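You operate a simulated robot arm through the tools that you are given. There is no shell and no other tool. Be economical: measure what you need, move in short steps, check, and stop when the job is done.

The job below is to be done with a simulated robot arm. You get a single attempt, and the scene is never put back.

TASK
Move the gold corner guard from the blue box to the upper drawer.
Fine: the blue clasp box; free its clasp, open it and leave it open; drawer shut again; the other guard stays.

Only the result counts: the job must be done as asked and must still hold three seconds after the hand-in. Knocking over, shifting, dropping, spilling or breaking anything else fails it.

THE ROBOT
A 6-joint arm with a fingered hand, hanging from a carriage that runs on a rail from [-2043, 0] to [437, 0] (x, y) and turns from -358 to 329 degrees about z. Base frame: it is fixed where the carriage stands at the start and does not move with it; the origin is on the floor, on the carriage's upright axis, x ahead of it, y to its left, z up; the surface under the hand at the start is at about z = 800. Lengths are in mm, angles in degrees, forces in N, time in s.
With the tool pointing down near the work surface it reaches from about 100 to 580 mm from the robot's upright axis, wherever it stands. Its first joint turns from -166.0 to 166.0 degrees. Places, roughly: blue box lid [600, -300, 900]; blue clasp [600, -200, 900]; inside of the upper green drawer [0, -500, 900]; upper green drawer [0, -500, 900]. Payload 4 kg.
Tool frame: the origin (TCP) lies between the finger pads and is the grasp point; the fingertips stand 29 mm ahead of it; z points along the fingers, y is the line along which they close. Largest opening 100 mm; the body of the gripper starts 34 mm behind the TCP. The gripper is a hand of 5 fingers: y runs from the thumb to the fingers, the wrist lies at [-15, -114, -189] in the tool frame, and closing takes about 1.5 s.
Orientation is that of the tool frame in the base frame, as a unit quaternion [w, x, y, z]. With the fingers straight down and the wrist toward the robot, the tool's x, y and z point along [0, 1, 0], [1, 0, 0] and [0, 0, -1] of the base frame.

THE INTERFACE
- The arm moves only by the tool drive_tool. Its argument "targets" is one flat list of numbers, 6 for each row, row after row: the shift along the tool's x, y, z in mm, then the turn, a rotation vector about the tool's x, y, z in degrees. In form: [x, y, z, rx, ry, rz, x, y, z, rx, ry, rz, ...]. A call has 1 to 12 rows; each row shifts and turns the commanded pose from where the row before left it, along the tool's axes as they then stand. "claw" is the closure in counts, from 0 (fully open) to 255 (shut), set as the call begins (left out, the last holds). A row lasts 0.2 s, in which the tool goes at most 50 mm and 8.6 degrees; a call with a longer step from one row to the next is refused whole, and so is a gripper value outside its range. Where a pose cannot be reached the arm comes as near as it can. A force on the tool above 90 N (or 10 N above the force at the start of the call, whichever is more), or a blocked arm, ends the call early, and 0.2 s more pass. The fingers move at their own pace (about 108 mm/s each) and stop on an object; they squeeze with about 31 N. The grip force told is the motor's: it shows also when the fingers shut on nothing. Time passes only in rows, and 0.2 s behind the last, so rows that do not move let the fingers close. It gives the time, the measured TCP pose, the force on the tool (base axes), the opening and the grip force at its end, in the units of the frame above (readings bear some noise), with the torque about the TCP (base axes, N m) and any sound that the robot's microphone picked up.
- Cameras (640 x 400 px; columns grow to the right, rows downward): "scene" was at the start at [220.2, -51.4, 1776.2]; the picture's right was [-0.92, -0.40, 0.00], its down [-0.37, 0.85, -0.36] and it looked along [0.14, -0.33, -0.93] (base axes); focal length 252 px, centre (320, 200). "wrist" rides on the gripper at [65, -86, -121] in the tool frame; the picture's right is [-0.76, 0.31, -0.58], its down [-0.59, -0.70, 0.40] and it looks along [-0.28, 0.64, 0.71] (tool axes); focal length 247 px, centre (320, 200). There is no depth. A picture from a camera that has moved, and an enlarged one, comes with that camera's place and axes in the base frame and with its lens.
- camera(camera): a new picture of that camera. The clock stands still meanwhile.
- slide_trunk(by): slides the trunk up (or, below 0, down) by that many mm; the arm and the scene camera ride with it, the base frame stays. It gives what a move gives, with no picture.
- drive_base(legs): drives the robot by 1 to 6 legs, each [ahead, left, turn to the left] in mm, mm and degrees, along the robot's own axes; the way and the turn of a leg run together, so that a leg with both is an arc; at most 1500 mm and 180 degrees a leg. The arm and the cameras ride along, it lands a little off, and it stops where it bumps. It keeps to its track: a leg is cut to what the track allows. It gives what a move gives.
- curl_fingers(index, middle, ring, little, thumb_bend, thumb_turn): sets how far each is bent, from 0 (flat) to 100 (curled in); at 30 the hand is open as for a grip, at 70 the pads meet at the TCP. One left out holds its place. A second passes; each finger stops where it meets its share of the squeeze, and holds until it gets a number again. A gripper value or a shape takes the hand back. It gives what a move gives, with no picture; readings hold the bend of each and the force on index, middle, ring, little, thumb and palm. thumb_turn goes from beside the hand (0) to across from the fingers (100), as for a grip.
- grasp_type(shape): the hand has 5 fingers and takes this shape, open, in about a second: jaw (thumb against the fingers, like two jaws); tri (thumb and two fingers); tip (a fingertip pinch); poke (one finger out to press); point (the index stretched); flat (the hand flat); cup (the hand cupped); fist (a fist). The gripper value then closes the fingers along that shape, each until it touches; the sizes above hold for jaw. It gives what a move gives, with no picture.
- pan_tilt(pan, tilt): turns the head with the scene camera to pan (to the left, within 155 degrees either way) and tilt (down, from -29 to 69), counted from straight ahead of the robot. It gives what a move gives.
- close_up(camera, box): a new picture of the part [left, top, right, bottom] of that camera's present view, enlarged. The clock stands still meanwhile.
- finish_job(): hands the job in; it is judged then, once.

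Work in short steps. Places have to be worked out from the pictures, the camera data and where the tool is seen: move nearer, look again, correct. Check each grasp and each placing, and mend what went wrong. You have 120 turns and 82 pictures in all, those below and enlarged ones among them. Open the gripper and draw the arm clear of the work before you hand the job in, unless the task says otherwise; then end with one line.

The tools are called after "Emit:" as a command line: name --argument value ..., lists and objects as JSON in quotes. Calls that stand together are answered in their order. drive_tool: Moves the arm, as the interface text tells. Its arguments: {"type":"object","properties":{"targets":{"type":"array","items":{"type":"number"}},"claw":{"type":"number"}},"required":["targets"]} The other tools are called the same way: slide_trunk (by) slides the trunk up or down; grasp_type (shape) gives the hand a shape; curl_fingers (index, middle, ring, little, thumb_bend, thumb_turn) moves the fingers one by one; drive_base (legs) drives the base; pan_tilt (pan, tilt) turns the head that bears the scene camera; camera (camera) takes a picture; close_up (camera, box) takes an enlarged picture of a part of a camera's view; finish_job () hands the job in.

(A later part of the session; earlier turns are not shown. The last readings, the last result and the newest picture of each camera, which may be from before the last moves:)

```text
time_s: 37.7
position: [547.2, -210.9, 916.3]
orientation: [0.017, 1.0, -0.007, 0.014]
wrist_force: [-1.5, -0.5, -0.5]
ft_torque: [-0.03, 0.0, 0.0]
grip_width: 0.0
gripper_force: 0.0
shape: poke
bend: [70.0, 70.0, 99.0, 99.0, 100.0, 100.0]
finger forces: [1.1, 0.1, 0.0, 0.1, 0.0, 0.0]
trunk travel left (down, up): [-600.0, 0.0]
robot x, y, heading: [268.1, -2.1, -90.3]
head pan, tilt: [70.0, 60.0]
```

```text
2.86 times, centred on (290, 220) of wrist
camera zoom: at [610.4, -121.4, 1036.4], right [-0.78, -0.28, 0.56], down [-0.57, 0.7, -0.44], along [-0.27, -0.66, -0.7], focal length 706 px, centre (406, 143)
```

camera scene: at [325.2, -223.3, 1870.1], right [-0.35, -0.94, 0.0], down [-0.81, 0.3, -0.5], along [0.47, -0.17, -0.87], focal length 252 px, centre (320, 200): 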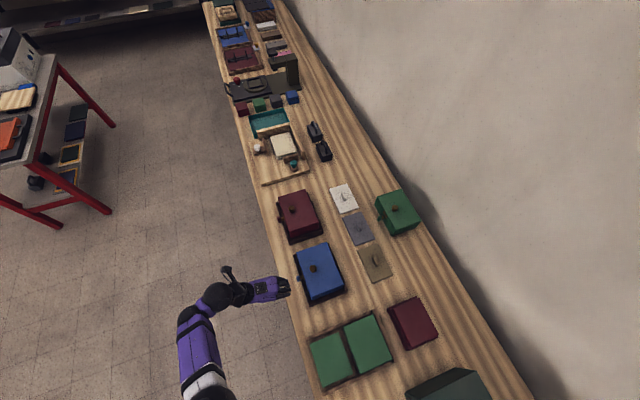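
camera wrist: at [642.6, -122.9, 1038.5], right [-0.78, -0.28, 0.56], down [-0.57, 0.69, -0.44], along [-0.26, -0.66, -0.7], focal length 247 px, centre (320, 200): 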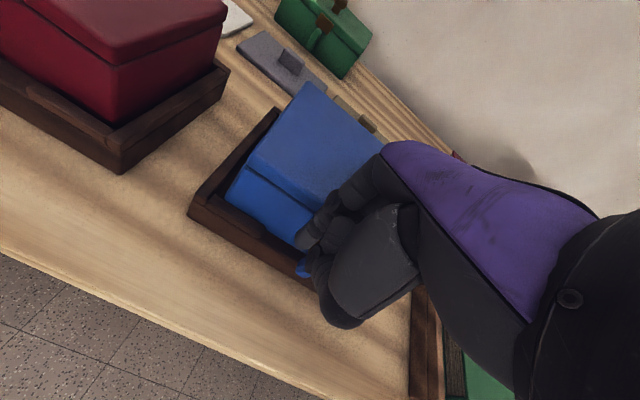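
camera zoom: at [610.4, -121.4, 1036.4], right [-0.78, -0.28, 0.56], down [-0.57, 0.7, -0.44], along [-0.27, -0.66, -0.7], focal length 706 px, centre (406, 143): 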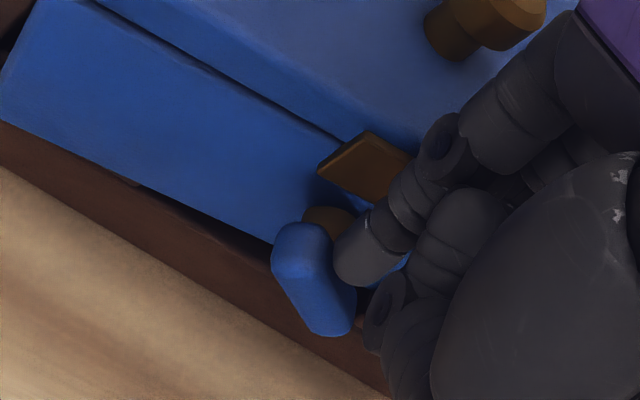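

The bar is turning freely this way (top toward +x). I continue, moving down a little as its end drops.

Emit:
drive_tool --targets '[5, 0, 2, 0, 0, 0, 5, 0, 3, 0, 0, 0, 5, 0, 3, 0, 0, 0, 4, 0, 3, 0, 0, 0]'

Emit:
close_up --camera "wrist" --box '[220, 150, 360, 290]'

```text
time_s: 38.7
position: [563.3, -213.3, 907.2]
orientation: [0.019, 1.0, -0.01, 0.014]
wrist_force: [-21.9, 9.9, 55.1]
ft_torque: [-0.77, 0.04, -0.45]
grip_width: 0.2
gripper_force: 0.0
shape: poke
bend: [70.0, 70.0, 99.0, 99.0, 100.0, 100.0]
finger forces: [37.8, 25.0, 0.0, 0.1, 0.0, 0.1]
trunk travel left (down, up): [-600.0, 0.0]
robot x, y, heading: [264.9, 1.1, -90.6]
head pan, tilt: [70.0, 60.0]
```

```text
2.86 times, centred on (290, 220) of wrist
camera zoom: at [627.7, -123.2, 1028.1], right [-0.78, -0.27, 0.57], down [-0.56, 0.7, -0.44], along [-0.28, -0.66, -0.7], focal length 706 px, centre (406, 143)
```

zoom: 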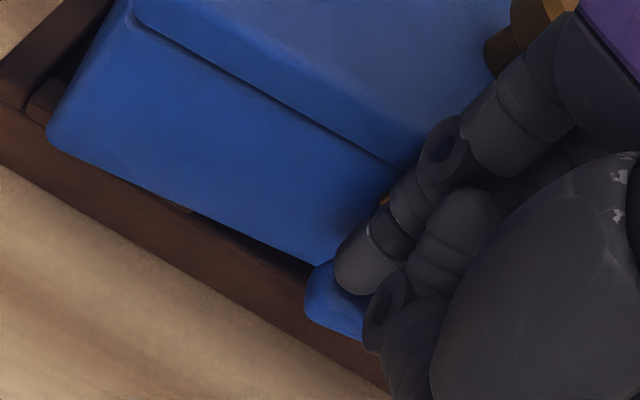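

The bar is roughly horizontal now and resisting. I lift off and check.

Emit:
drive_tool --targets '[-3, -2, -12, 0, 0, 0, 0, -12, -20, 0, 0, 0, -15, -20, -20, 0, 0, 0, -15, -15, 0, 0, 0, 0]'

Emit:
close_up --camera "wrist" --box '[200, 80, 400, 260]'

```text
time_s: 39.7
position: [532.3, -158.4, 956.0]
orientation: [0.017, 1.0, -0.006, 0.014]
wrist_force: [1.0, -0.4, -0.1]
ft_torque: [0.03, 0.0, -0.01]
grip_width: 0.0
gripper_force: 0.1
shape: poke
bend: [70.0, 70.0, 99.0, 99.0, 100.0, 100.0]
finger forces: [0.1, 0.0, 0.0, 0.1, 0.0, 0.0]
trunk travel left (down, up): [-600.0, 0.0]
robot x, y, heading: [265.8, -1.4, -90.5]
head pan, tilt: [70.0, 60.0]
```

```text
2.22 times, centred on (300, 170) of wrist
camera zoom: at [595.6, -70.4, 1075.3], right [-0.78, -0.28, 0.57], down [-0.57, 0.7, -0.44], along [-0.27, -0.66, -0.7], focal length 549 px, centre (364, 267)
```

zoom: 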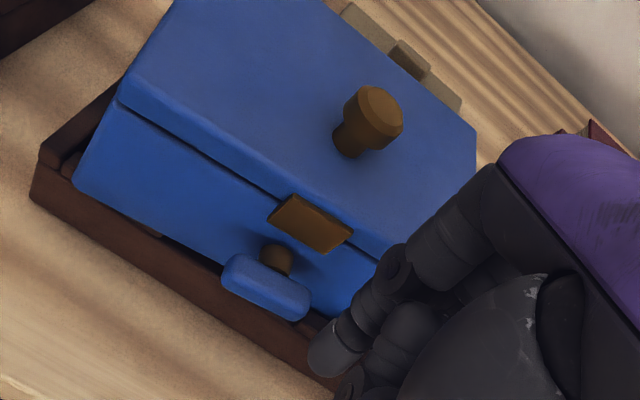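

The clasp is horizontal, but the box looks shifted in its tray. I check with full views.

Emit:
camera --camera "wrist"

Emit:
close_up --camera "scene" --box '[270, 230, 360, 310]'

```text
44 pictures are left
camera wrist: at [595.6, -70.4, 1075.3], right [-0.78, -0.28, 0.57], down [-0.57, 0.7, -0.44], along [-0.27, -0.66, -0.7], focal length 247 px, centre (320, 200)
```

wrist: 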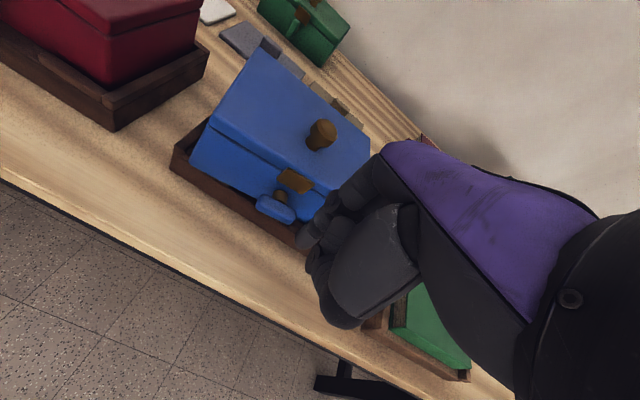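

```text
5.00 times, centred on (315, 270) of scene
camera zoom: at [325.2, -223.3, 1870.1], right [-0.35, -0.94, 0.0], down [-0.81, 0.3, -0.5], along [0.47, -0.17, -0.87], focal length 1258 px, centre (345, -150)
```

zoom: 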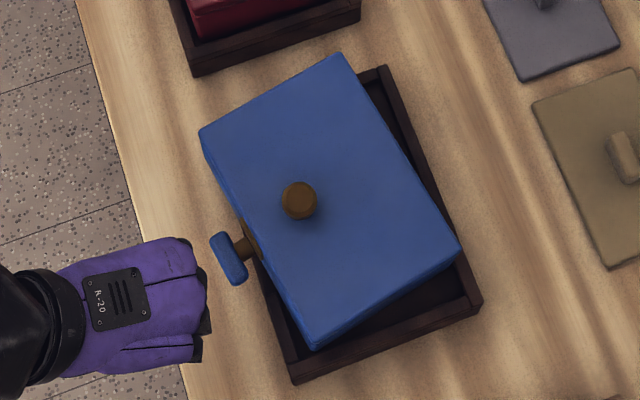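

The box has yawed ~10° in its tray with its +x front corner on the rim. I'll nudge that corner back (-y) by pushing on the front near x≈635, low.

Emit:
drive_tool --targets '[35, 0, 0, 0, 0, 0, 35, 0, 0, 0, 0, 0, 33, 0, 0, 0, 0, 0, 0, 0, 33, 0, 0, 0, 0, 8, 33, 0, 0, 0, 0, 8, 0, 0, 0, 0, 0, 8, 0, 0, 0, 0]'

Emit:
camera --camera "wrist"

```text
time_s: 41.3
position: [635.7, -186.6, 892.9]
orientation: [0.017, 1.0, -0.006, 0.015]
wrist_force: [-0.8, 0.6, 0.6]
ft_torque: [-0.01, 0.04, -0.01]
grip_width: 0.3
gripper_force: 0.0
shape: poke
bend: [70.0, 70.0, 99.0, 99.0, 100.0, 100.0]
finger forces: [0.0, 0.0, 0.1, 0.1, 0.1, 0.1]
trunk travel left (down, up): [-600.0, 0.0]
robot x, y, heading: [267.4, -0.2, -90.7]
head pan, tilt: [70.0, 60.0]
```

```text
42 pictures are left
camera wrist: at [699.7, -97.9, 1012.9], right [-0.78, -0.28, 0.56], down [-0.57, 0.7, -0.44], along [-0.27, -0.66, -0.7], focal length 247 px, centre (320, 200)
```

wrist: 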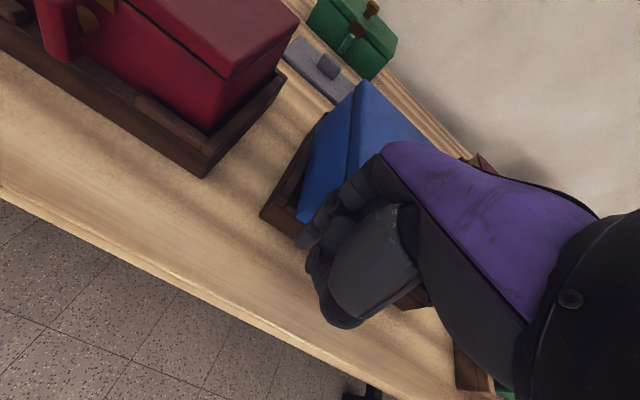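

Emit:
drive_tool --targets '[0, 7, 0, 0, 0, 0, 0, 6, 0, 0, 0, 0, 0, 6, 0, 0, 0, 0, 0, 6, 0, 0, 0, 0]'

Emit:
close_up --camera "scene" --box '[270, 230, 360, 310]'

```text
time_s: 42.3
position: [637.1, -210.9, 893.6]
orientation: [0.015, 1.0, -0.007, 0.014]
wrist_force: [1.7, 1.7, 0.8]
ft_torque: [-0.1, 0.03, 0.03]
grip_width: 0.0
gripper_force: 0.0
shape: poke
bend: [70.0, 70.0, 99.0, 99.0, 100.0, 100.0]
finger forces: [0.1, 2.9, 0.1, 0.0, 0.1, 0.0]
trunk travel left (down, up): [-600.0, 0.0]
robot x, y, heading: [266.4, -1.8, -90.1]
head pan, tilt: [70.0, 60.0]
```

```text
5.00 times, centred on (315, 270) of scene
camera zoom: at [325.3, -223.1, 1870.0], right [-0.35, -0.94, 0.0], down [-0.81, 0.3, -0.5], along [0.47, -0.17, -0.87], focal length 1258 px, centre (345, -150)
```

zoom: 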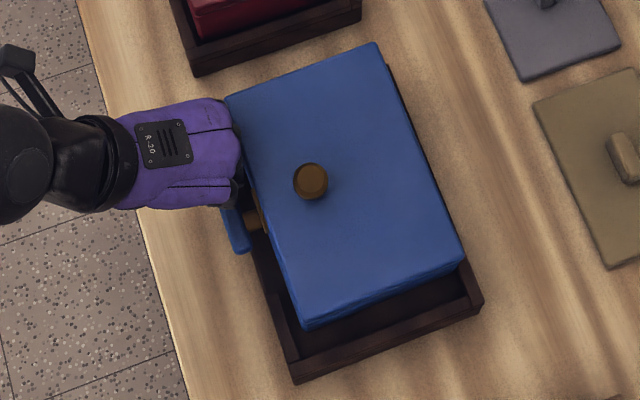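

Yaw is corrected. The box now seems ~12 mm toward +x. I back off and look closer.

Emit:
drive_tool --targets '[0, -15, 0, 0, 0, 0, 0, -20, -20, 0, 0, 0, -20, -20, -30, 0, 0, 0, -20, 0, -10, 0, 0, 0]'

Emit:
camera --camera "wrist"

```text
time_s: 43.3
position: [595.5, -154.1, 952.0]
orientation: [0.017, 1.0, -0.007, 0.014]
wrist_force: [0.7, -0.6, 1.3]
ft_torque: [-0.01, 0.04, -0.02]
grip_width: 0.0
gripper_force: 0.1
shape: poke
bend: [70.0, 70.0, 99.0, 99.0, 100.0, 100.0]
finger forces: [0.1, 0.0, 0.1, 0.1, 0.0, 0.1]
trunk travel left (down, up): [-600.0, 0.0]
robot x, y, heading: [266.9, -3.8, -90.2]
head pan, tilt: [70.0, 60.0]
```

```text
40 pictures are left
camera wrist: at [658.6, -64.9, 1071.9], right [-0.78, -0.28, 0.56], down [-0.57, 0.7, -0.44], along [-0.27, -0.66, -0.7], focal length 247 px, centre (320, 200)
```

wrist: 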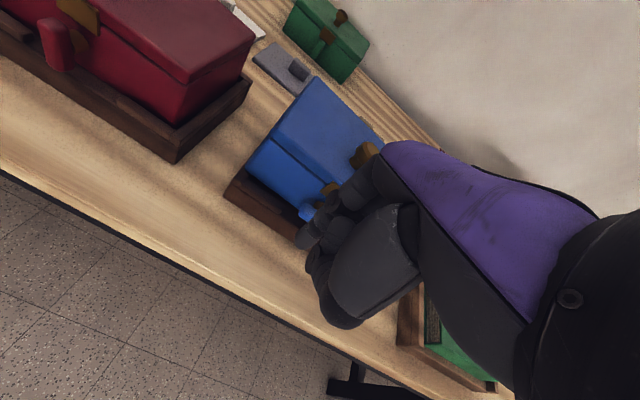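

Emit:
close_up --camera "wrist" --box '[200, 60, 400, 260]'

Emit:
close_up --camera "scene" --box '[270, 230, 360, 310]'

```text
2.00 times, centred on (300, 160) of wrist
camera zoom: at [658.6, -64.9, 1071.9], right [-0.78, -0.28, 0.56], down [-0.57, 0.7, -0.44], along [-0.27, -0.66, -0.7], focal length 494 px, centre (360, 280)
```

zoom: 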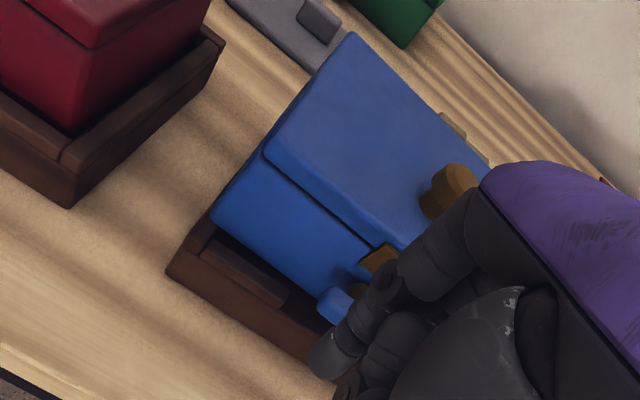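

```text
5.00 times, centred on (315, 270) of scene
camera zoom: at [325.2, -223.2, 1870.1], right [-0.35, -0.94, 0.0], down [-0.81, 0.3, -0.5], along [0.47, -0.17, -0.87], focal length 1258 px, centre (345, -150)
```

zoom: 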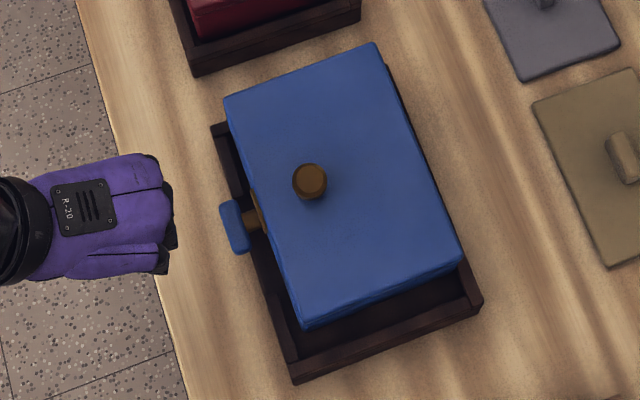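

The box's +x end is perched on the +x rim. I go around to the gap between the red and blue boxes and push it back toward -x.

Emit:
drive_tool --targets '[40, 0, -10, 0, 0, 0, 40, 0, 0, 0, 0, 0, 30, 0, 0, 0, 0, 0, 0, 40, 0, 0, 0, 0, 0, 40, 0, 0, 0, 0, 0, 40, 0, 0, 0, 0]'

Emit:
camera --camera "wrist"

Emit:
close_up --camera "scene" --box '[270, 200, 390, 300]'

```text
time_s: 44.7
position: [702.1, -277.0, 967.2]
orientation: [0.015, 1.0, -0.006, 0.014]
wrist_force: [0.3, 0.0, 1.0]
ft_torque: [-0.05, -0.02, 0.03]
grip_width: 0.0
gripper_force: 0.1
shape: poke
bend: [70.0, 70.0, 99.0, 99.0, 100.0, 100.0]
finger forces: [0.2, 0.0, 0.0, 0.0, 0.0, 0.0]
trunk travel left (down, up): [-600.0, 0.0]
robot x, y, heading: [270.6, 1.7, -90.3]
head pan, tilt: [70.0, 60.0]
```

```text
37 pictures are left
camera wrist: at [766.0, -187.0, 1087.6], right [-0.78, -0.28, 0.57], down [-0.57, 0.7, -0.44], along [-0.27, -0.66, -0.7], focal length 247 px, centre (320, 200)
```

wrist: 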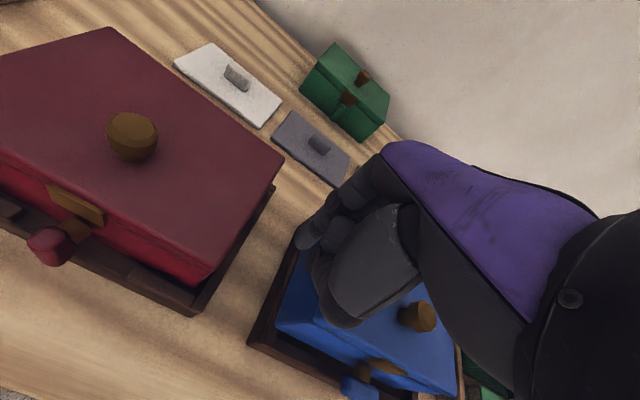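

```text
4.00 times, centred on (330, 250) of scene
camera zoom: at [325.2, -223.0, 1870.0], right [-0.35, -0.94, 0.0], down [-0.81, 0.3, -0.5], along [0.47, -0.17, -0.87], focal length 1007 px, centre (280, 0)
```

zoom: 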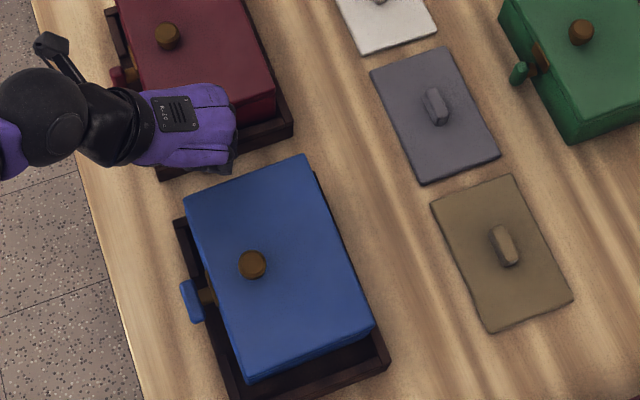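

The gap is tight for the hand. Better: push on the lid knob (576,-285), nearly the box's centre, toward -x, fingertip just above the lid.

Emit:
drive_tool --targets '[-25, 0, 0, 0, 0, 0, -25, 0, 0, 0, 0, 0, -25, 0, 0, 0, 0, 0, 0, 0, 14, 0, 0, 0, -8, 0, 2, 0, 0, 0, -8, 0, 0, 0, 0, 0]'

Emit:
close_up --camera "wrist" --box '[220, 120, 420, 300]'

```text
time_s: 46.1
position: [614.4, -276.3, 951.0]
orientation: [0.016, 1.0, -0.006, 0.014]
wrist_force: [1.1, 0.2, 5.3]
ft_torque: [-0.03, 0.06, 0.0]
grip_width: 0.0
gripper_force: 0.2
shape: poke
bend: [70.0, 70.0, 99.0, 99.0, 100.0, 100.0]
finger forces: [0.0, 4.4, 0.0, 0.0, 0.0, 0.0]
trunk travel left (down, up): [-600.0, 0.0]
robot x, y, heading: [261.8, -0.6, -90.3]
head pan, tilt: [70.0, 60.0]
```

```text
2.22 times, centred on (320, 210) of wrist
camera zoom: at [677.1, -186.6, 1070.4], right [-0.78, -0.28, 0.56], down [-0.57, 0.7, -0.44], along [-0.27, -0.66, -0.7], focal length 549 px, centre (320, 178)
```

zoom: 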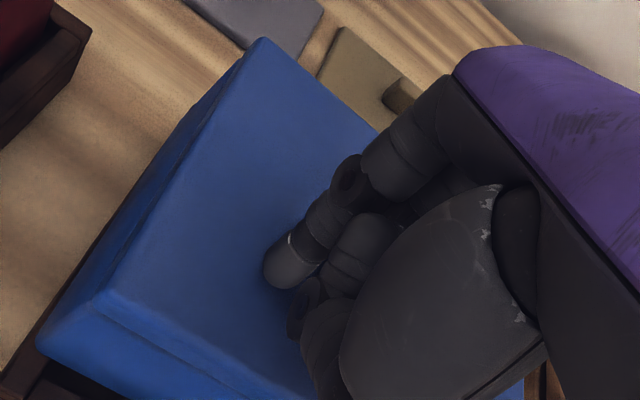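

Fingertip brushes the lid (so this end is indeed raised ~15 mm). I raise 4 mm and push -x against the knob.

Emit:
drive_tool --targets '[-5, 0, -4, 0, 0, 0, -6, 0, 0, 0, 0, 0, -6, 0, 0, 0, 0, 0, -6, 0, 0, 0, 0, 0]'

Emit:
close_up --camera "scene" --box '[270, 230, 360, 310]'

```text
time_s: 47.1
position: [591.4, -274.7, 952.7]
orientation: [0.017, 1.0, -0.006, 0.014]
wrist_force: [2.9, 1.0, 0.0]
ft_torque: [0.01, 0.01, 0.01]
grip_width: 0.0
gripper_force: 0.1
shape: poke
bend: [70.0, 70.0, 99.0, 99.0, 100.0, 100.0]
finger forces: [0.0, 2.9, 0.0, 0.1, 0.0, 0.0]
trunk travel left (down, up): [-600.0, 0.0]
robot x, y, heading: [264.0, 1.4, -90.3]
head pan, tilt: [70.0, 60.0]
```

```text
5.00 times, centred on (315, 270) of scene
camera zoom: at [325.4, -223.2, 1870.1], right [-0.35, -0.94, 0.0], down [-0.81, 0.3, -0.5], along [0.47, -0.17, -0.87], focal length 1258 px, centre (345, -150)
```

zoom: 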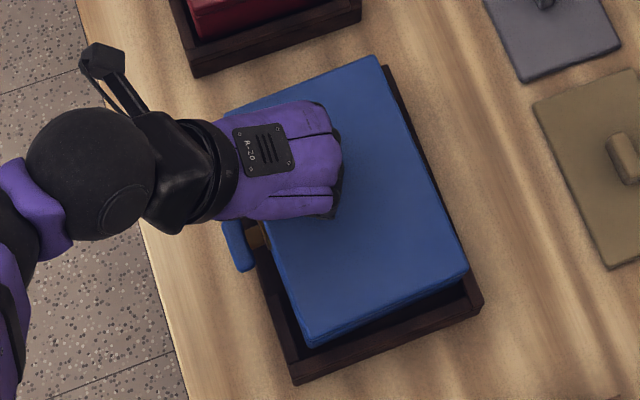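

It slid back nearly to its original place. I nudge 5 mm more, then lift and look.

Emit:
drive_tool --targets '[-3, 0, 0, 0, 0, 0, -3, 0, 0, 0, 0, 0, 8, 0, 0, 0, 0, 0, 6, 0, -25, 0, 0, 0, 0, -30, -20, 0, 0, 0, -30, -40, 0, 0, 0, 0, -30, -40, 0, 0, 0, 0]'

Emit:
camera --camera "wrist"

Emit:
close_up --camera "scene" --box '[270, 230, 360, 310]'

```text
time_s: 48.7
position: [537.7, -163.5, 994.0]
orientation: [0.016, 1.0, -0.007, 0.014]
wrist_force: [0.3, -0.6, 1.0]
ft_torque: [0.01, 0.0, 0.02]
grip_width: 0.0
gripper_force: 0.2
shape: poke
bend: [70.0, 70.0, 99.0, 99.0, 100.0, 100.0]
finger forces: [0.0, 0.0, 0.1, 0.0, 0.0, 0.0]
trunk travel left (down, up): [-600.0, 0.0]
robot x, y, heading: [266.9, 3.2, -90.3]
head pan, tilt: [70.0, 60.0]
```

```text
33 pictures are left
camera wrist: at [602.0, -73.9, 1113.0], right [-0.78, -0.28, 0.56], down [-0.57, 0.7, -0.44], along [-0.27, -0.66, -0.7], focal length 247 px, centre (320, 200)
```

wrist: 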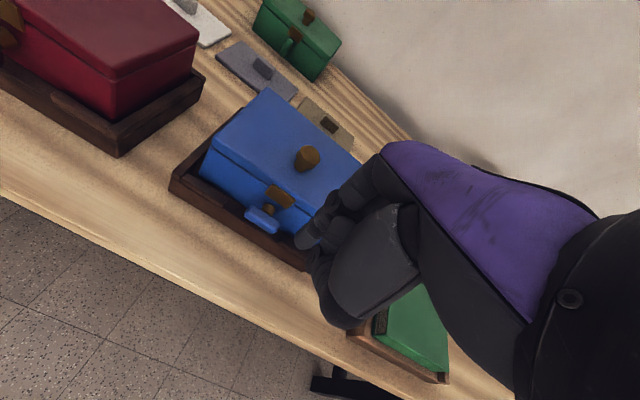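

```text
5.00 times, centred on (315, 270) of scene
camera zoom: at [325.2, -223.4, 1870.2], right [-0.35, -0.94, 0.0], down [-0.81, 0.3, -0.5], along [0.47, -0.17, -0.87], focal length 1258 px, centre (345, -150)
```

zoom: 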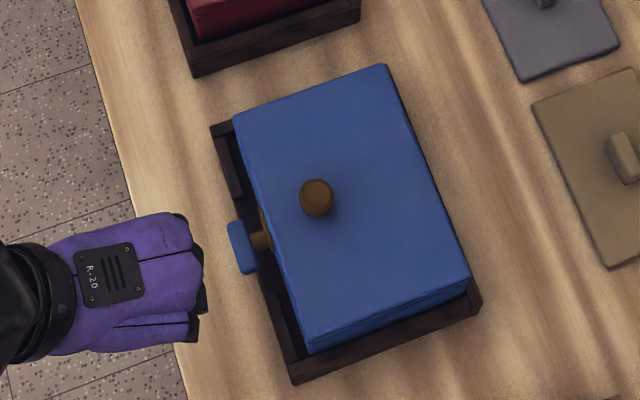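

The box is seated again and the clasp is free. Next I'll pinch the knob along x (so it can pivot as the lid swings): yaw the tool so tool y = +x, use the tip shape.

Emit:
drive_tool --targets '[0, 0, 0, 0, 0, -8.5, 0, 0, 0, 0, 0, -8.5, 0, 0, 0, 0, 0, -8.5, 0, 0, 0, 0, 0, -8.5, 0, 0, 0, 0, 0, -8.5, 0, 0, 0, 0, 0, -8.5, 0, 0, 0, 0, 0, -8.5, 0, 0, 0, 0, 0, -8.5, 0, 0, 0, 0, 0, -8.5, 0, 0, 0, 0, 0, -8.5, 0, 0, 0, 0, 0, -5]'

Emit:
grasp_type --shape "tip"

```text
time_s: 51.1
position: [539.3, -162.5, 993.3]
orientation: [0.022, 0.711, 0.703, -0.002]
wrist_force: [0.2, -0.3, 0.3]
ft_torque: [-0.01, -0.03, 0.0]
grip_width: 0.0
gripper_force: 0.1
shape: poke
bend: [70.0, 70.0, 99.0, 99.0, 100.0, 100.0]
finger forces: [0.0, 0.1, 0.1, 0.1, 0.0, 0.0]
trunk travel left (down, up): [-600.0, 0.0]
robot x, y, heading: [268.2, -2.2, -90.4]
head pan, tilt: [70.0, 60.0]
```

```text
time_s: 52.0
position: [538.4, -162.8, 991.9]
orientation: [0.022, 0.711, 0.703, -0.002]
wrist_force: [0.8, 0.4, -0.9]
ft_torque: [-0.01, 0.01, 0.03]
grip_width: 99.8
gripper_force: 0.1
shape: tip
bend: [30.0, 98.0, 99.0, 99.0, 30.0, 98.0]
finger forces: [0.1, 0.1, 0.1, 0.0, 0.0, 0.1]
trunk travel left (down, up): [-600.0, 0.0]
robot x, y, heading: [266.7, -0.9, -90.5]
head pan, tilt: [70.0, 60.0]
```

Knob top is at (564,-284,933). I move above it.

Emit:
drive_tool --targets '[-40, 8, 0, 0, 0, 0, -40, 9, 0, 0, 0, 0, -44, 9, 0, 0, 0, 0]'

Emit:
camera --camera "wrist"

```text
time_s: 52.8
position: [562.0, -285.5, 996.7]
orientation: [0.021, 0.712, 0.702, -0.001]
wrist_force: [-0.1, 0.7, -0.6]
ft_torque: [-0.03, -0.03, -0.02]
grip_width: 99.7
gripper_force: 0.0
shape: tip
bend: [30.0, 98.0, 99.0, 99.0, 30.0, 98.0]
finger forces: [0.1, 0.0, 0.0, 0.0, 0.1, 0.0]
trunk travel left (down, up): [-600.0, 0.0]
robot x, y, heading: [265.0, 1.6, -90.5]
head pan, tilt: [70.0, 60.0]
```

```text
31 pictures are left
camera wrist: at [474.2, -216.0, 1113.8], right [0.28, -0.74, 0.61], down [-0.7, -0.59, -0.4], along [0.66, -0.31, -0.69], focal length 247 px, centre (320, 200)
```

wrist: 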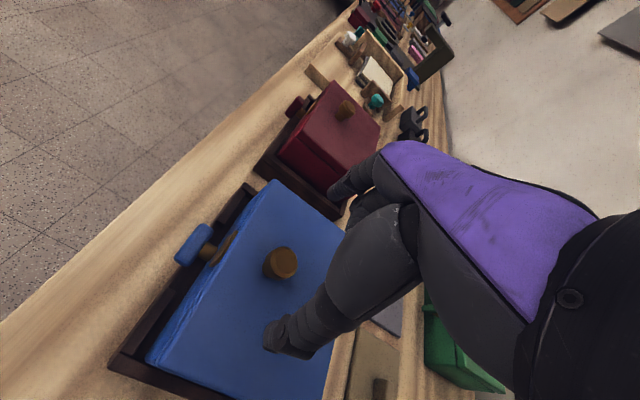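

Hand is centred over the knob. I descend to TCP z≈942 (tips just above the lid) and close gently.

Emit:
drive_tool --targets '[0, 2, 20, 0, 0, 0, 0, 0, 20, 0, 0, 0, 0, 0, 14, 0, 0, 0]'

Emit:
drive_tool --targets '[0, 0, 0, 0, 0, 0, 0, 0, 0, 0, 0, 0, 0, 0, 0, 0, 0, 0, 0, 0, 0, 0, 0, 0, 0, 0, 0, 0, 0, 0, 0, 0, 0, 0, 0, 0, 0, 0, 0, 0, 0, 0]' --claw 255

Emit:
close_up --camera "wrist" --box '[200, 160, 400, 360]'

```text
time_s: 53.6
position: [566.7, -288.4, 942.5]
orientation: [0.022, 0.712, 0.702, -0.002]
wrist_force: [0.2, -0.5, 0.2]
ft_torque: [-0.01, 0.0, -0.01]
grip_width: 100.0
gripper_force: 0.1
shape: tip
bend: [30.0, 98.0, 99.0, 99.0, 30.0, 98.0]
finger forces: [0.0, 0.0, 0.0, 0.1, 0.0, 0.0]
trunk travel left (down, up): [-600.0, 0.0]
robot x, y, heading: [265.4, 2.7, -90.1]
head pan, tilt: [70.0, 60.0]
```

```text
time_s: 55.2
position: [566.0, -289.7, 944.3]
orientation: [0.021, 0.712, 0.702, -0.001]
wrist_force: [0.3, -1.9, -0.6]
ft_torque: [0.01, 0.12, -0.03]
grip_width: 19.4
gripper_force: 31.1
shape: tip
bend: [64.0, 100.0, 100.0, 100.0, 48.0, 100.0]
finger forces: [28.0, 0.1, 0.0, 0.0, 35.8, 0.0]
trunk travel left (down, up): [-600.0, 0.0]
robot x, y, heading: [266.5, 0.5, -90.2]
head pan, tilt: [70.0, 60.0]
```

```text
2.00 times, centred on (300, 260) of wrist
camera zoom: at [477.9, -218.2, 1060.0], right [0.28, -0.74, 0.61], down [-0.7, -0.59, -0.4], along [0.66, -0.32, -0.68], focal length 494 px, centre (360, 80)
```

zoom: 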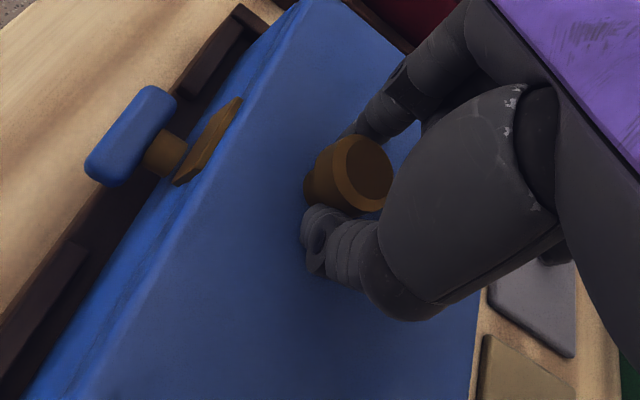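

The knob is held (19 mm, ~31 N). I start the lid along an arc about the back hinge, first ~10°.

Emit:
drive_tool --targets '[-3, 0, -7, 0, 0, 0, -4, 0, -7, 0, 0, 0]'

Emit:
close_up --camera "wrist" --box '[200, 160, 400, 360]'

```text
time_s: 55.8
position: [565.5, -294.8, 958.2]
orientation: [0.021, 0.711, 0.703, -0.002]
wrist_force: [2.1, -0.9, 0.9]
ft_torque: [0.15, 0.11, 0.0]
grip_width: 19.4
gripper_force: 31.3
shape: tip
bend: [64.0, 100.0, 100.0, 100.0, 48.0, 100.0]
finger forces: [29.9, 0.1, 0.0, 0.1, 47.7, 0.1]
trunk travel left (down, up): [-600.0, 0.0]
robot x, y, heading: [263.8, 1.5, -90.1]
head pan, tilt: [70.0, 60.0]
```

```text
2.00 times, centred on (300, 260) of wrist
camera zoom: at [477.6, -224.0, 1074.4], right [0.28, -0.74, 0.61], down [-0.7, -0.59, -0.4], along [0.66, -0.31, -0.68], focal length 494 px, centre (360, 80)
```

zoom: 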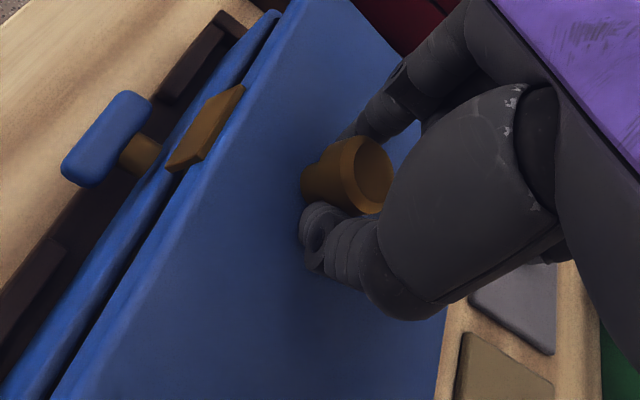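

The lid is hinging up with little force. I continue the arc to about 50°.

Emit:
drive_tool --targets '[-4, 0, -6.5, 0, 0, 0, -5, 0, -6, 0, 0, 0, -5, 0, -5.5, 0, 0, 0, -6, 0, -5.5, 0, 0, 0, -6, 0, -4.5, 0, 0, 0, -6.5, 0, -4.5, 0, 0, 0, -7, 0, -3.5, 0, 0, 0, -7, 0, -3, 0, 0, 0]'

Emit:
camera --camera "wrist"

```text
time_s: 57.6
position: [563.5, -339.8, 998.4]
orientation: [0.021, 0.711, 0.703, -0.001]
wrist_force: [2.4, 0.8, 0.3]
ft_torque: [0.15, 0.0, -0.03]
grip_width: 19.4
gripper_force: 31.0
shape: tip
bend: [64.0, 100.0, 100.0, 100.0, 74.0, 100.0]
finger forces: [29.5, 0.0, 0.1, 0.0, 34.9, 0.0]
trunk travel left (down, up): [-600.0, 0.0]
robot x, y, heading: [268.3, 2.4, -90.6]
head pan, tilt: [70.0, 60.0]
```

```text
28 pictures are left
camera wrist: at [476.1, -269.1, 1114.5], right [0.28, -0.74, 0.61], down [-0.7, -0.59, -0.4], along [0.66, -0.31, -0.68], focal length 247 px, centre (320, 200)
```

wrist: 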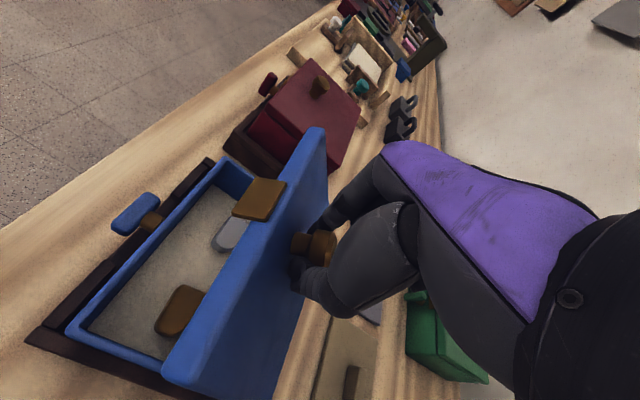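

The lid is well up; inside are the gold guard (near -x end) and a silver one. I carry the arc on past vertical.

Emit:
drive_tool --targets '[-7, 0, -2, 0, 0, 0, -7, 0, -1.5, 0, 0, 0, -7, 0, -0.5, 0, 0, 0, -7, 0, 0, 0, 0, 0, -7, 0, 1, 0, 0, 0, -7, 0, 1.5, 0, 0, 0]'

Emit:
camera --camera "wrist"

```text
time_s: 59.0
position: [565.6, -383.5, 1000.0]
orientation: [0.021, 0.712, 0.702, -0.002]
wrist_force: [3.3, 1.1, -0.1]
ft_torque: [-0.01, -0.06, -0.07]
grip_width: 15.2
gripper_force: 30.8
shape: tip
bend: [72.0, 100.0, 100.0, 100.0, 76.0, 100.0]
finger forces: [28.8, 0.0, 0.1, 0.0, 23.4, 0.1]
trunk travel left (down, up): [-600.0, 0.0]
robot x, y, heading: [266.2, 0.8, -90.4]
head pan, tilt: [70.0, 60.0]
```

```text
27 pictures are left
camera wrist: at [476.3, -311.7, 1117.4], right [0.28, -0.74, 0.61], down [-0.7, -0.59, -0.4], along [0.66, -0.32, -0.68], focal length 247 px, centre (320, 200)
```

wrist: 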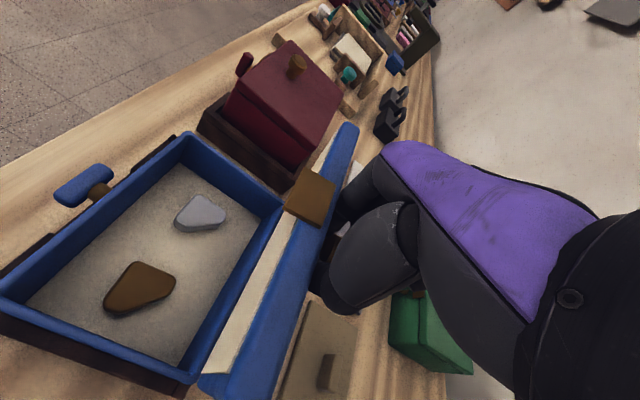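

The lid is about vertical. I carry it further back with small steps.

Emit:
drive_tool --targets '[-6, 0, 2, 0, 0, 0, -6, 0, 2.5, 0, 0, 0, -6, 0, 3, 0, 0, 0, -5, 0, 3, 0, 0, 0]'

Emit:
camera --camera "wrist"

```text
time_s: 60.0
position: [569.3, -406.8, 993.3]
orientation: [0.025, 0.711, 0.703, 0.0]
wrist_force: [6.6, 11.5, 38.6]
ft_torque: [2.16, -0.9, -0.33]
grip_width: 9.5
gripper_force: 31.1
shape: tip
bend: [72.0, 100.0, 100.0, 100.0, 77.0, 99.0]
finger forces: [93.6, 0.0, 0.1, 0.0, 29.9, 0.0]
trunk travel left (down, up): [-600.0, 0.0]
robot x, y, heading: [261.9, -0.7, -90.2]
head pan, tilt: [70.0, 60.0]
```

```text
26 pictures are left
camera wrist: at [479.1, -335.5, 1109.5], right [0.28, -0.74, 0.61], down [-0.7, -0.6, -0.4], along [0.66, -0.32, -0.68], focal length 247 px, centre (320, 200)
```

wrist: 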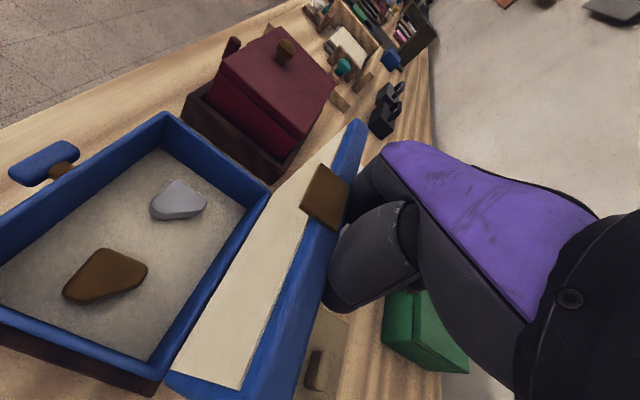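

Force is rising — near the stop, with the lid past vertical. I release and lift straight up.

Emit:
drive_tool --targets '[0, 0, -2, 0, 0, 0, 0, 0, 0, 0, 0, 0, 0, 0, 0, 0, 0, 0, 0, 0, 0, 0, 0, 0, 0, 0, -15, 0, 0, 0, 0, 0, -25, 0, 0, 0, 0, 0, -25, 0, 0, 0]' --claw 0

Emit:
camera --camera "wrist"

```text
time_s: 61.6
position: [560.7, -403.5, 1057.3]
orientation: [0.021, 0.712, 0.702, -0.001]
wrist_force: [-0.9, 0.7, -0.1]
ft_torque: [-0.02, 0.01, 0.02]
grip_width: 99.9
gripper_force: 0.0
shape: tip
bend: [30.0, 98.0, 99.0, 99.0, 30.0, 98.0]
finger forces: [0.0, 0.0, 0.0, 0.0, 0.0, 0.0]
trunk travel left (down, up): [-600.0, 0.0]
robot x, y, heading: [267.0, -0.0, -90.5]
head pan, tilt: [70.0, 60.0]
```

```text
25 pictures are left
camera wrist: at [472.8, -332.3, 1174.9], right [0.28, -0.74, 0.61], down [-0.7, -0.59, -0.4], along [0.66, -0.31, -0.69], focal length 247 px, centre (320, 200)
```

wrist: 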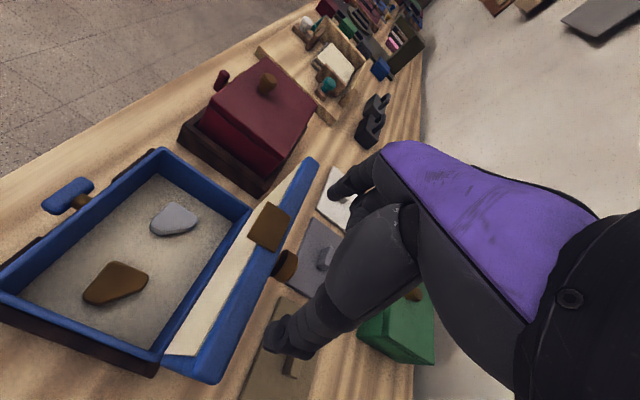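

The lid stays open past vertical. Now the drawer: I retreat toward +y and turn the tool back to wrist-toward-robot.

Emit:
drive_tool --targets '[40, 0, 0, 0, 0, 0, 40, 0, 0, 0, 0, 8.5, 0, 0, 0, 0, 0, 8.5, 0, 0, 0, 0, 0, 8.5, 0, 0, 0, 0, 0, 8.5, 0, 0, 0, 0, 0, 8.5, 0, 0, 0, 0, 0, 8.5, 0, 0, 0, 0, 0, 8.5, 0, 0, 0, 0, 0, 8.5, 0, 0, 0, 0, 0, 8.5, 0, 0, 0, 0, 0, 8.5, 0, 0, 0, 0, 0, 5]'

Emit:
drive_base --legs '[[0, -240, 0]]'

Emit:
pan_tilt --pan -10 --tilt 65

Emit:
camera --camera "scene"

```text
time_s: 64.2
position: [562.1, -323.1, 1055.0]
orientation: [0.017, 1.0, -0.008, 0.014]
wrist_force: [-0.1, -0.2, 0.4]
ft_torque: [0.0, -0.01, 0.04]
grip_width: 99.6
gripper_force: 0.1
shape: tip
bend: [30.0, 98.0, 99.0, 99.0, 30.0, 98.0]
finger forces: [0.0, 0.0, 0.0, 0.1, 0.0, 0.0]
trunk travel left (down, up): [-600.0, 0.0]
robot x, y, heading: [265.8, -0.5, -90.2]
head pan, tilt: [70.0, 60.0]
```

```text
time_s: 66.0
position: [322.7, -322.9, 1055.5]
orientation: [0.017, 1.0, -0.006, 0.013]
wrist_force: [0.2, 0.3, -0.4]
ft_torque: [0.02, 0.03, -0.03]
grip_width: 99.9
gripper_force: 0.0
shape: tip
bend: [30.0, 98.0, 99.0, 99.0, 30.0, 98.0]
finger forces: [0.0, 0.0, 0.0, 0.0, 0.0, 0.0]
trunk travel left (down, up): [-600.0, 0.0]
robot x, y, heading: [27.8, -1.2, -90.4]
head pan, tilt: [70.0, 60.0]
```

```text
time_s: 67.5
position: [322.5, -322.5, 1055.7]
orientation: [0.017, 1.0, -0.006, 0.014]
wrist_force: [-0.1, 0.7, 0.1]
ft_torque: [0.02, -0.01, 0.04]
grip_width: 99.4
gripper_force: 0.0
shape: tip
bend: [30.0, 98.0, 99.0, 99.0, 30.0, 98.0]
finger forces: [0.0, 0.0, 0.0, 0.0, 0.0, 0.0]
trunk travel left (down, up): [-600.0, 0.0]
robot x, y, heading: [27.0, -2.1, -90.3]
head pan, tilt: [-10.0, 65.0]
```

```text
24 pictures are left
camera scene: at [12.2, -259.8, 1864.6], right [-0.98, 0.18, 0.0], down [0.16, 0.89, -0.42], along [-0.08, -0.42, -0.91], focal length 252 px, centre (320, 200)
```

scene: 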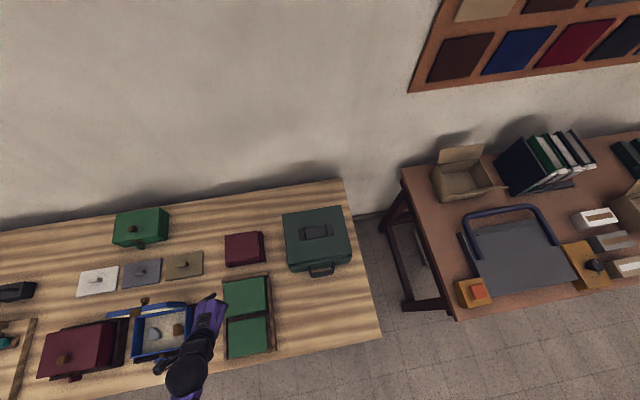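

The upper handle is around (-15,-418,898). I bring the hand in front of it at a safe height and look.

Emit:
drive_tool --targets '[-43, 0, 0, 0, 0, 0, -43, 0, 0, 0, 0, 0, -43, 0, 0, 0, 0, 0, -43, 0, 0, 0, 0, 0, -43, 0, 0, 0, 0, 0, -43, 0, 0, 0, 0, 0, -43, 0, 0, 0, 0, 0, -38, 0, 0, 0, 0, 0, 0, -10, 20, 0, 0, 0, 0, -10, 20, 0, 0, 0]'

Emit:
camera --camera "wrist"

Emit:
close_up --camera "scene" --box '[270, 190, 370, 290]'

```text
time_s: 69.8
position: [-14.4, -301.0, 1004.4]
orientation: [0.017, 1.0, -0.006, 0.014]
wrist_force: [-0.4, -0.3, 0.0]
ft_torque: [0.02, 0.01, -0.02]
grip_width: 99.8
gripper_force: 0.0
shape: tip
bend: [30.0, 98.0, 99.0, 99.0, 30.0, 98.0]
finger forces: [0.1, 0.1, 0.1, 0.0, 0.0, 0.2]
trunk travel left (down, up): [-600.0, 0.0]
robot x, y, heading: [28.8, 0.7, -90.5]
head pan, tilt: [-10.0, 65.0]
```

```text
23 pictures are left
camera wrist: at [49.1, -211.3, 1124.9], right [-0.78, -0.28, 0.56], down [-0.57, 0.7, -0.44], along [-0.27, -0.66, -0.7], focal length 247 px, centre (320, 200)
```

wrist: 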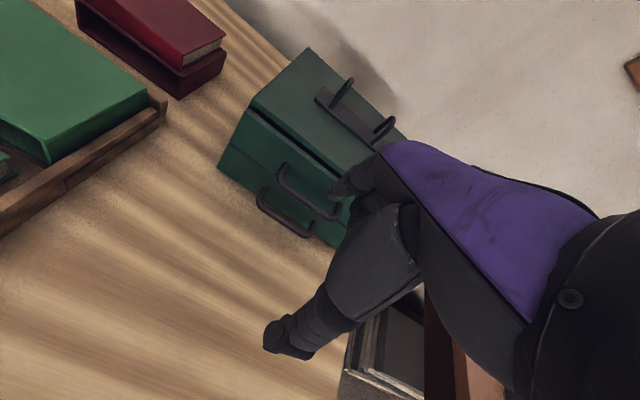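

```text
4.00 times, centred on (320, 240) of scene
camera zoom: at [12.2, -259.9, 1864.6], right [-0.98, 0.18, 0.0], down [0.16, 0.89, -0.42], along [-0.08, -0.42, -0.91], focal length 1007 px, centre (320, 40)
```

zoom: 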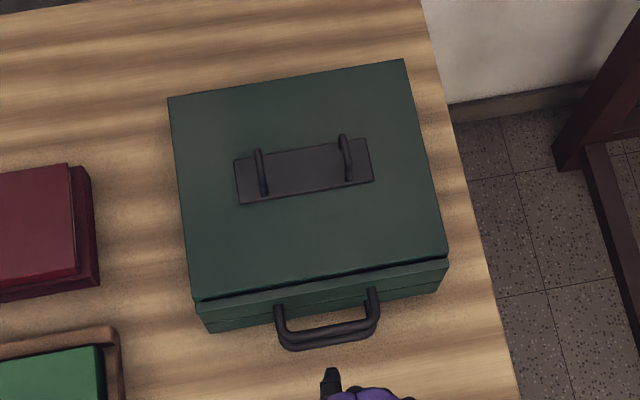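

The handle bar lies at y≈-406, z≈906, x 18…-70, ~45 mm in front of the drawer face (cabinet top ≈923). I half-close the tip pinch and move above the bar.

Emit:
drive_tool --targets '[-8, 35, 0, 0, 0, 0, -8, 35, 0, 0, 0, 0, 0, 35, 20, 0, 0, 0, 0, 0, 22, 0, 0, 0]' --claw 128

Emit:
close_up --camera "wrist" --box '[200, 80, 400, 300]'

```text
time_s: 70.8
position: [-30.7, -407.5, 965.2]
orientation: [0.016, 1.0, -0.006, 0.014]
wrist_force: [0.2, -0.3, 0.5]
ft_torque: [0.01, 0.0, 0.0]
grip_width: 50.0
gripper_force: 0.1
shape: tip
bend: [45.0, 98.0, 99.0, 99.0, 36.0, 100.0]
finger forces: [0.0, 0.0, 0.1, 0.1, 0.0, 0.0]
trunk travel left (down, up): [-600.0, 0.0]
robot x, y, heading: [27.5, -1.0, -90.4]
head pan, tilt: [-10.0, 65.0]
```

```text
1.82 times, centred on (300, 190) of wrist
camera zoom: at [33.0, -318.6, 1085.5], right [-0.78, -0.28, 0.57], down [-0.57, 0.7, -0.44], along [-0.27, -0.66, -0.7], focal length 449 px, centre (356, 218)
```

zoom: 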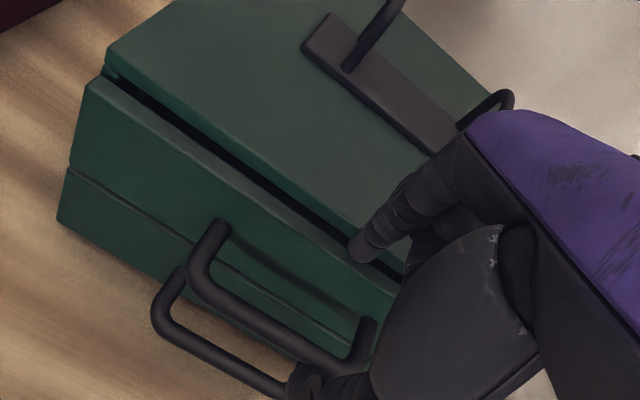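

Index tip is at y≈-443, slightly too near the face. I shift 10 mm outward, then descend to straddle the bar and close.

Emit:
drive_tool --targets '[0, -10, 0, 0, 0, 0, 0, 0, 16, 0, 0, 0, 0, 0, 16, 0, 0, 0, 0, 0, 16, 0, 0, 0]'

Emit:
drive_tool --targets '[0, 0, 0, 0, 0, 0, 0, 0, 0, 0, 0, 0, 0, 0, 0, 0, 0, 0, 0, 0, 0, 0, 0, 0]' --claw 255

```text
time_s: 71.8
position: [-29.5, -398.3, 918.2]
orientation: [0.017, 1.0, -0.006, 0.013]
wrist_force: [-0.1, -0.2, -0.8]
ft_torque: [0.01, 0.01, -0.02]
grip_width: 50.0
gripper_force: 0.0
shape: tip
bend: [45.0, 98.0, 99.0, 99.0, 36.0, 100.0]
finger forces: [0.0, 0.0, 0.0, 0.1, 0.0, 0.1]
trunk travel left (down, up): [-600.0, 0.0]
robot x, y, heading: [27.6, -0.4, -90.6]
head pan, tilt: [-10.0, 65.0]
```

```text
time_s: 72.8
position: [-30.5, -397.0, 918.1]
orientation: [0.016, 1.0, -0.006, 0.014]
wrist_force: [-1.7, -0.6, -8.4]
ft_torque: [-0.08, 0.07, -0.02]
grip_width: 7.5
gripper_force: 31.2
shape: tip
bend: [60.0, 98.0, 100.0, 100.0, 70.0, 100.0]
finger forces: [27.6, 3.6, 0.0, 0.0, 24.2, 0.0]
trunk travel left (down, up): [-600.0, 0.0]
robot x, y, heading: [23.1, -2.9, -90.2]
head pan, tilt: [-10.0, 65.0]
```

The bar is gripped (7.5 mm). I pull it toward +y in steps.

Emit:
drive_tool --targets '[0, -8, 0, 0, 0, 0, 0, -12, 0, 0, 0, 0, 0, -15, 0, 0, 0, 0, 0, -15, 0, 0, 0, 0, 0, -15, 0, 0, 0, 0, 0, -15, 0, 0, 0, 0, 0, -15, 0, 0, 0, 0, 0, -15, 0, 0, 0, 0]'

Emit:
camera --camera "scene"

```text
time_s: 74.5
position: [-29.8, -289.1, 915.9]
orientation: [0.018, 1.0, -0.006, 0.013]
wrist_force: [-5.1, 0.5, 8.2]
ft_torque: [-0.25, 0.13, -0.04]
grip_width: 8.3
gripper_force: 30.7
shape: tip
bend: [60.0, 98.0, 100.0, 100.0, 70.0, 100.0]
finger forces: [28.3, 4.5, 0.0, 0.1, 23.4, 0.0]
trunk travel left (down, up): [-600.0, 0.0]
robot x, y, heading: [23.4, 1.8, -90.3]
head pan, tilt: [-10.0, 65.0]
```

```text
20 pictures are left
camera scene: at [11.8, -259.9, 1864.8], right [-0.98, 0.18, 0.0], down [0.16, 0.89, -0.42], along [-0.08, -0.42, -0.91], focal length 252 px, centre (320, 200)
```

scene: 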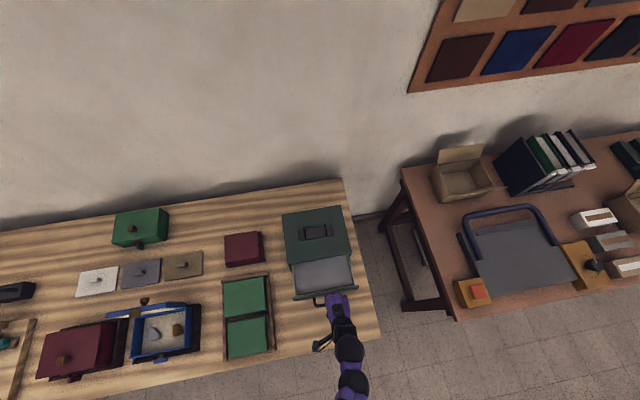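

The drawer is open ~108 mm. I release and lift clear.

Emit:
drive_tool --targets '[0, 0, 0, 0, 0, 0, 0, 0, 0, 0, 0, 0, 0, 0, 0, 0, 0, 0, 0, 0, 0, 0, 0, 0, 0, 0, -20, 0, 0, 0, 0, 0, -30, 0, 0, 0, 0, -10, -40, 0, 0, 0, 0, -10, -30, 0, 0, 0]' --claw 128

Emit:
close_up --camera "scene" --box '[270, 220, 370, 320]'

```text
time_s: 76.3
position: [-32.1, -264.3, 1033.3]
orientation: [0.017, 1.0, -0.005, 0.015]
wrist_force: [0.0, 0.3, -0.1]
ft_torque: [-0.04, -0.01, 0.02]
grip_width: 49.3
gripper_force: 0.2
shape: tip
bend: [45.0, 98.0, 99.0, 99.0, 36.0, 100.0]
finger forces: [0.0, 0.0, 0.0, 0.0, 0.0, 0.0]
trunk travel left (down, up): [-600.0, 0.0]
robot x, y, heading: [25.1, -0.5, -90.4]
head pan, tilt: [-10.0, 65.0]
```

```text
4.00 times, centred on (320, 270) of scene
camera zoom: at [12.2, -259.9, 1864.5], right [-0.98, 0.18, 0.0], down [0.16, 0.89, -0.42], along [-0.08, -0.42, -0.91], focal length 1007 px, centre (320, -80)
```

zoom: 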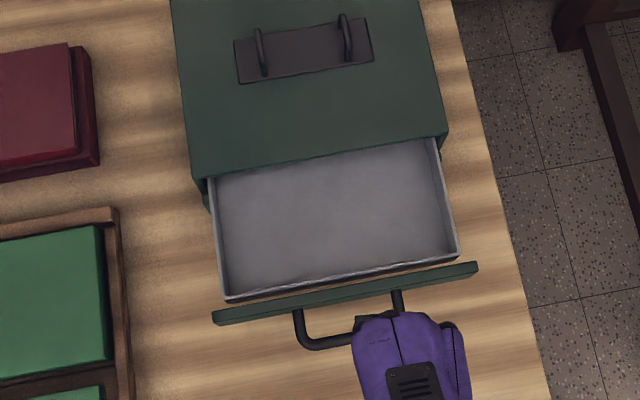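

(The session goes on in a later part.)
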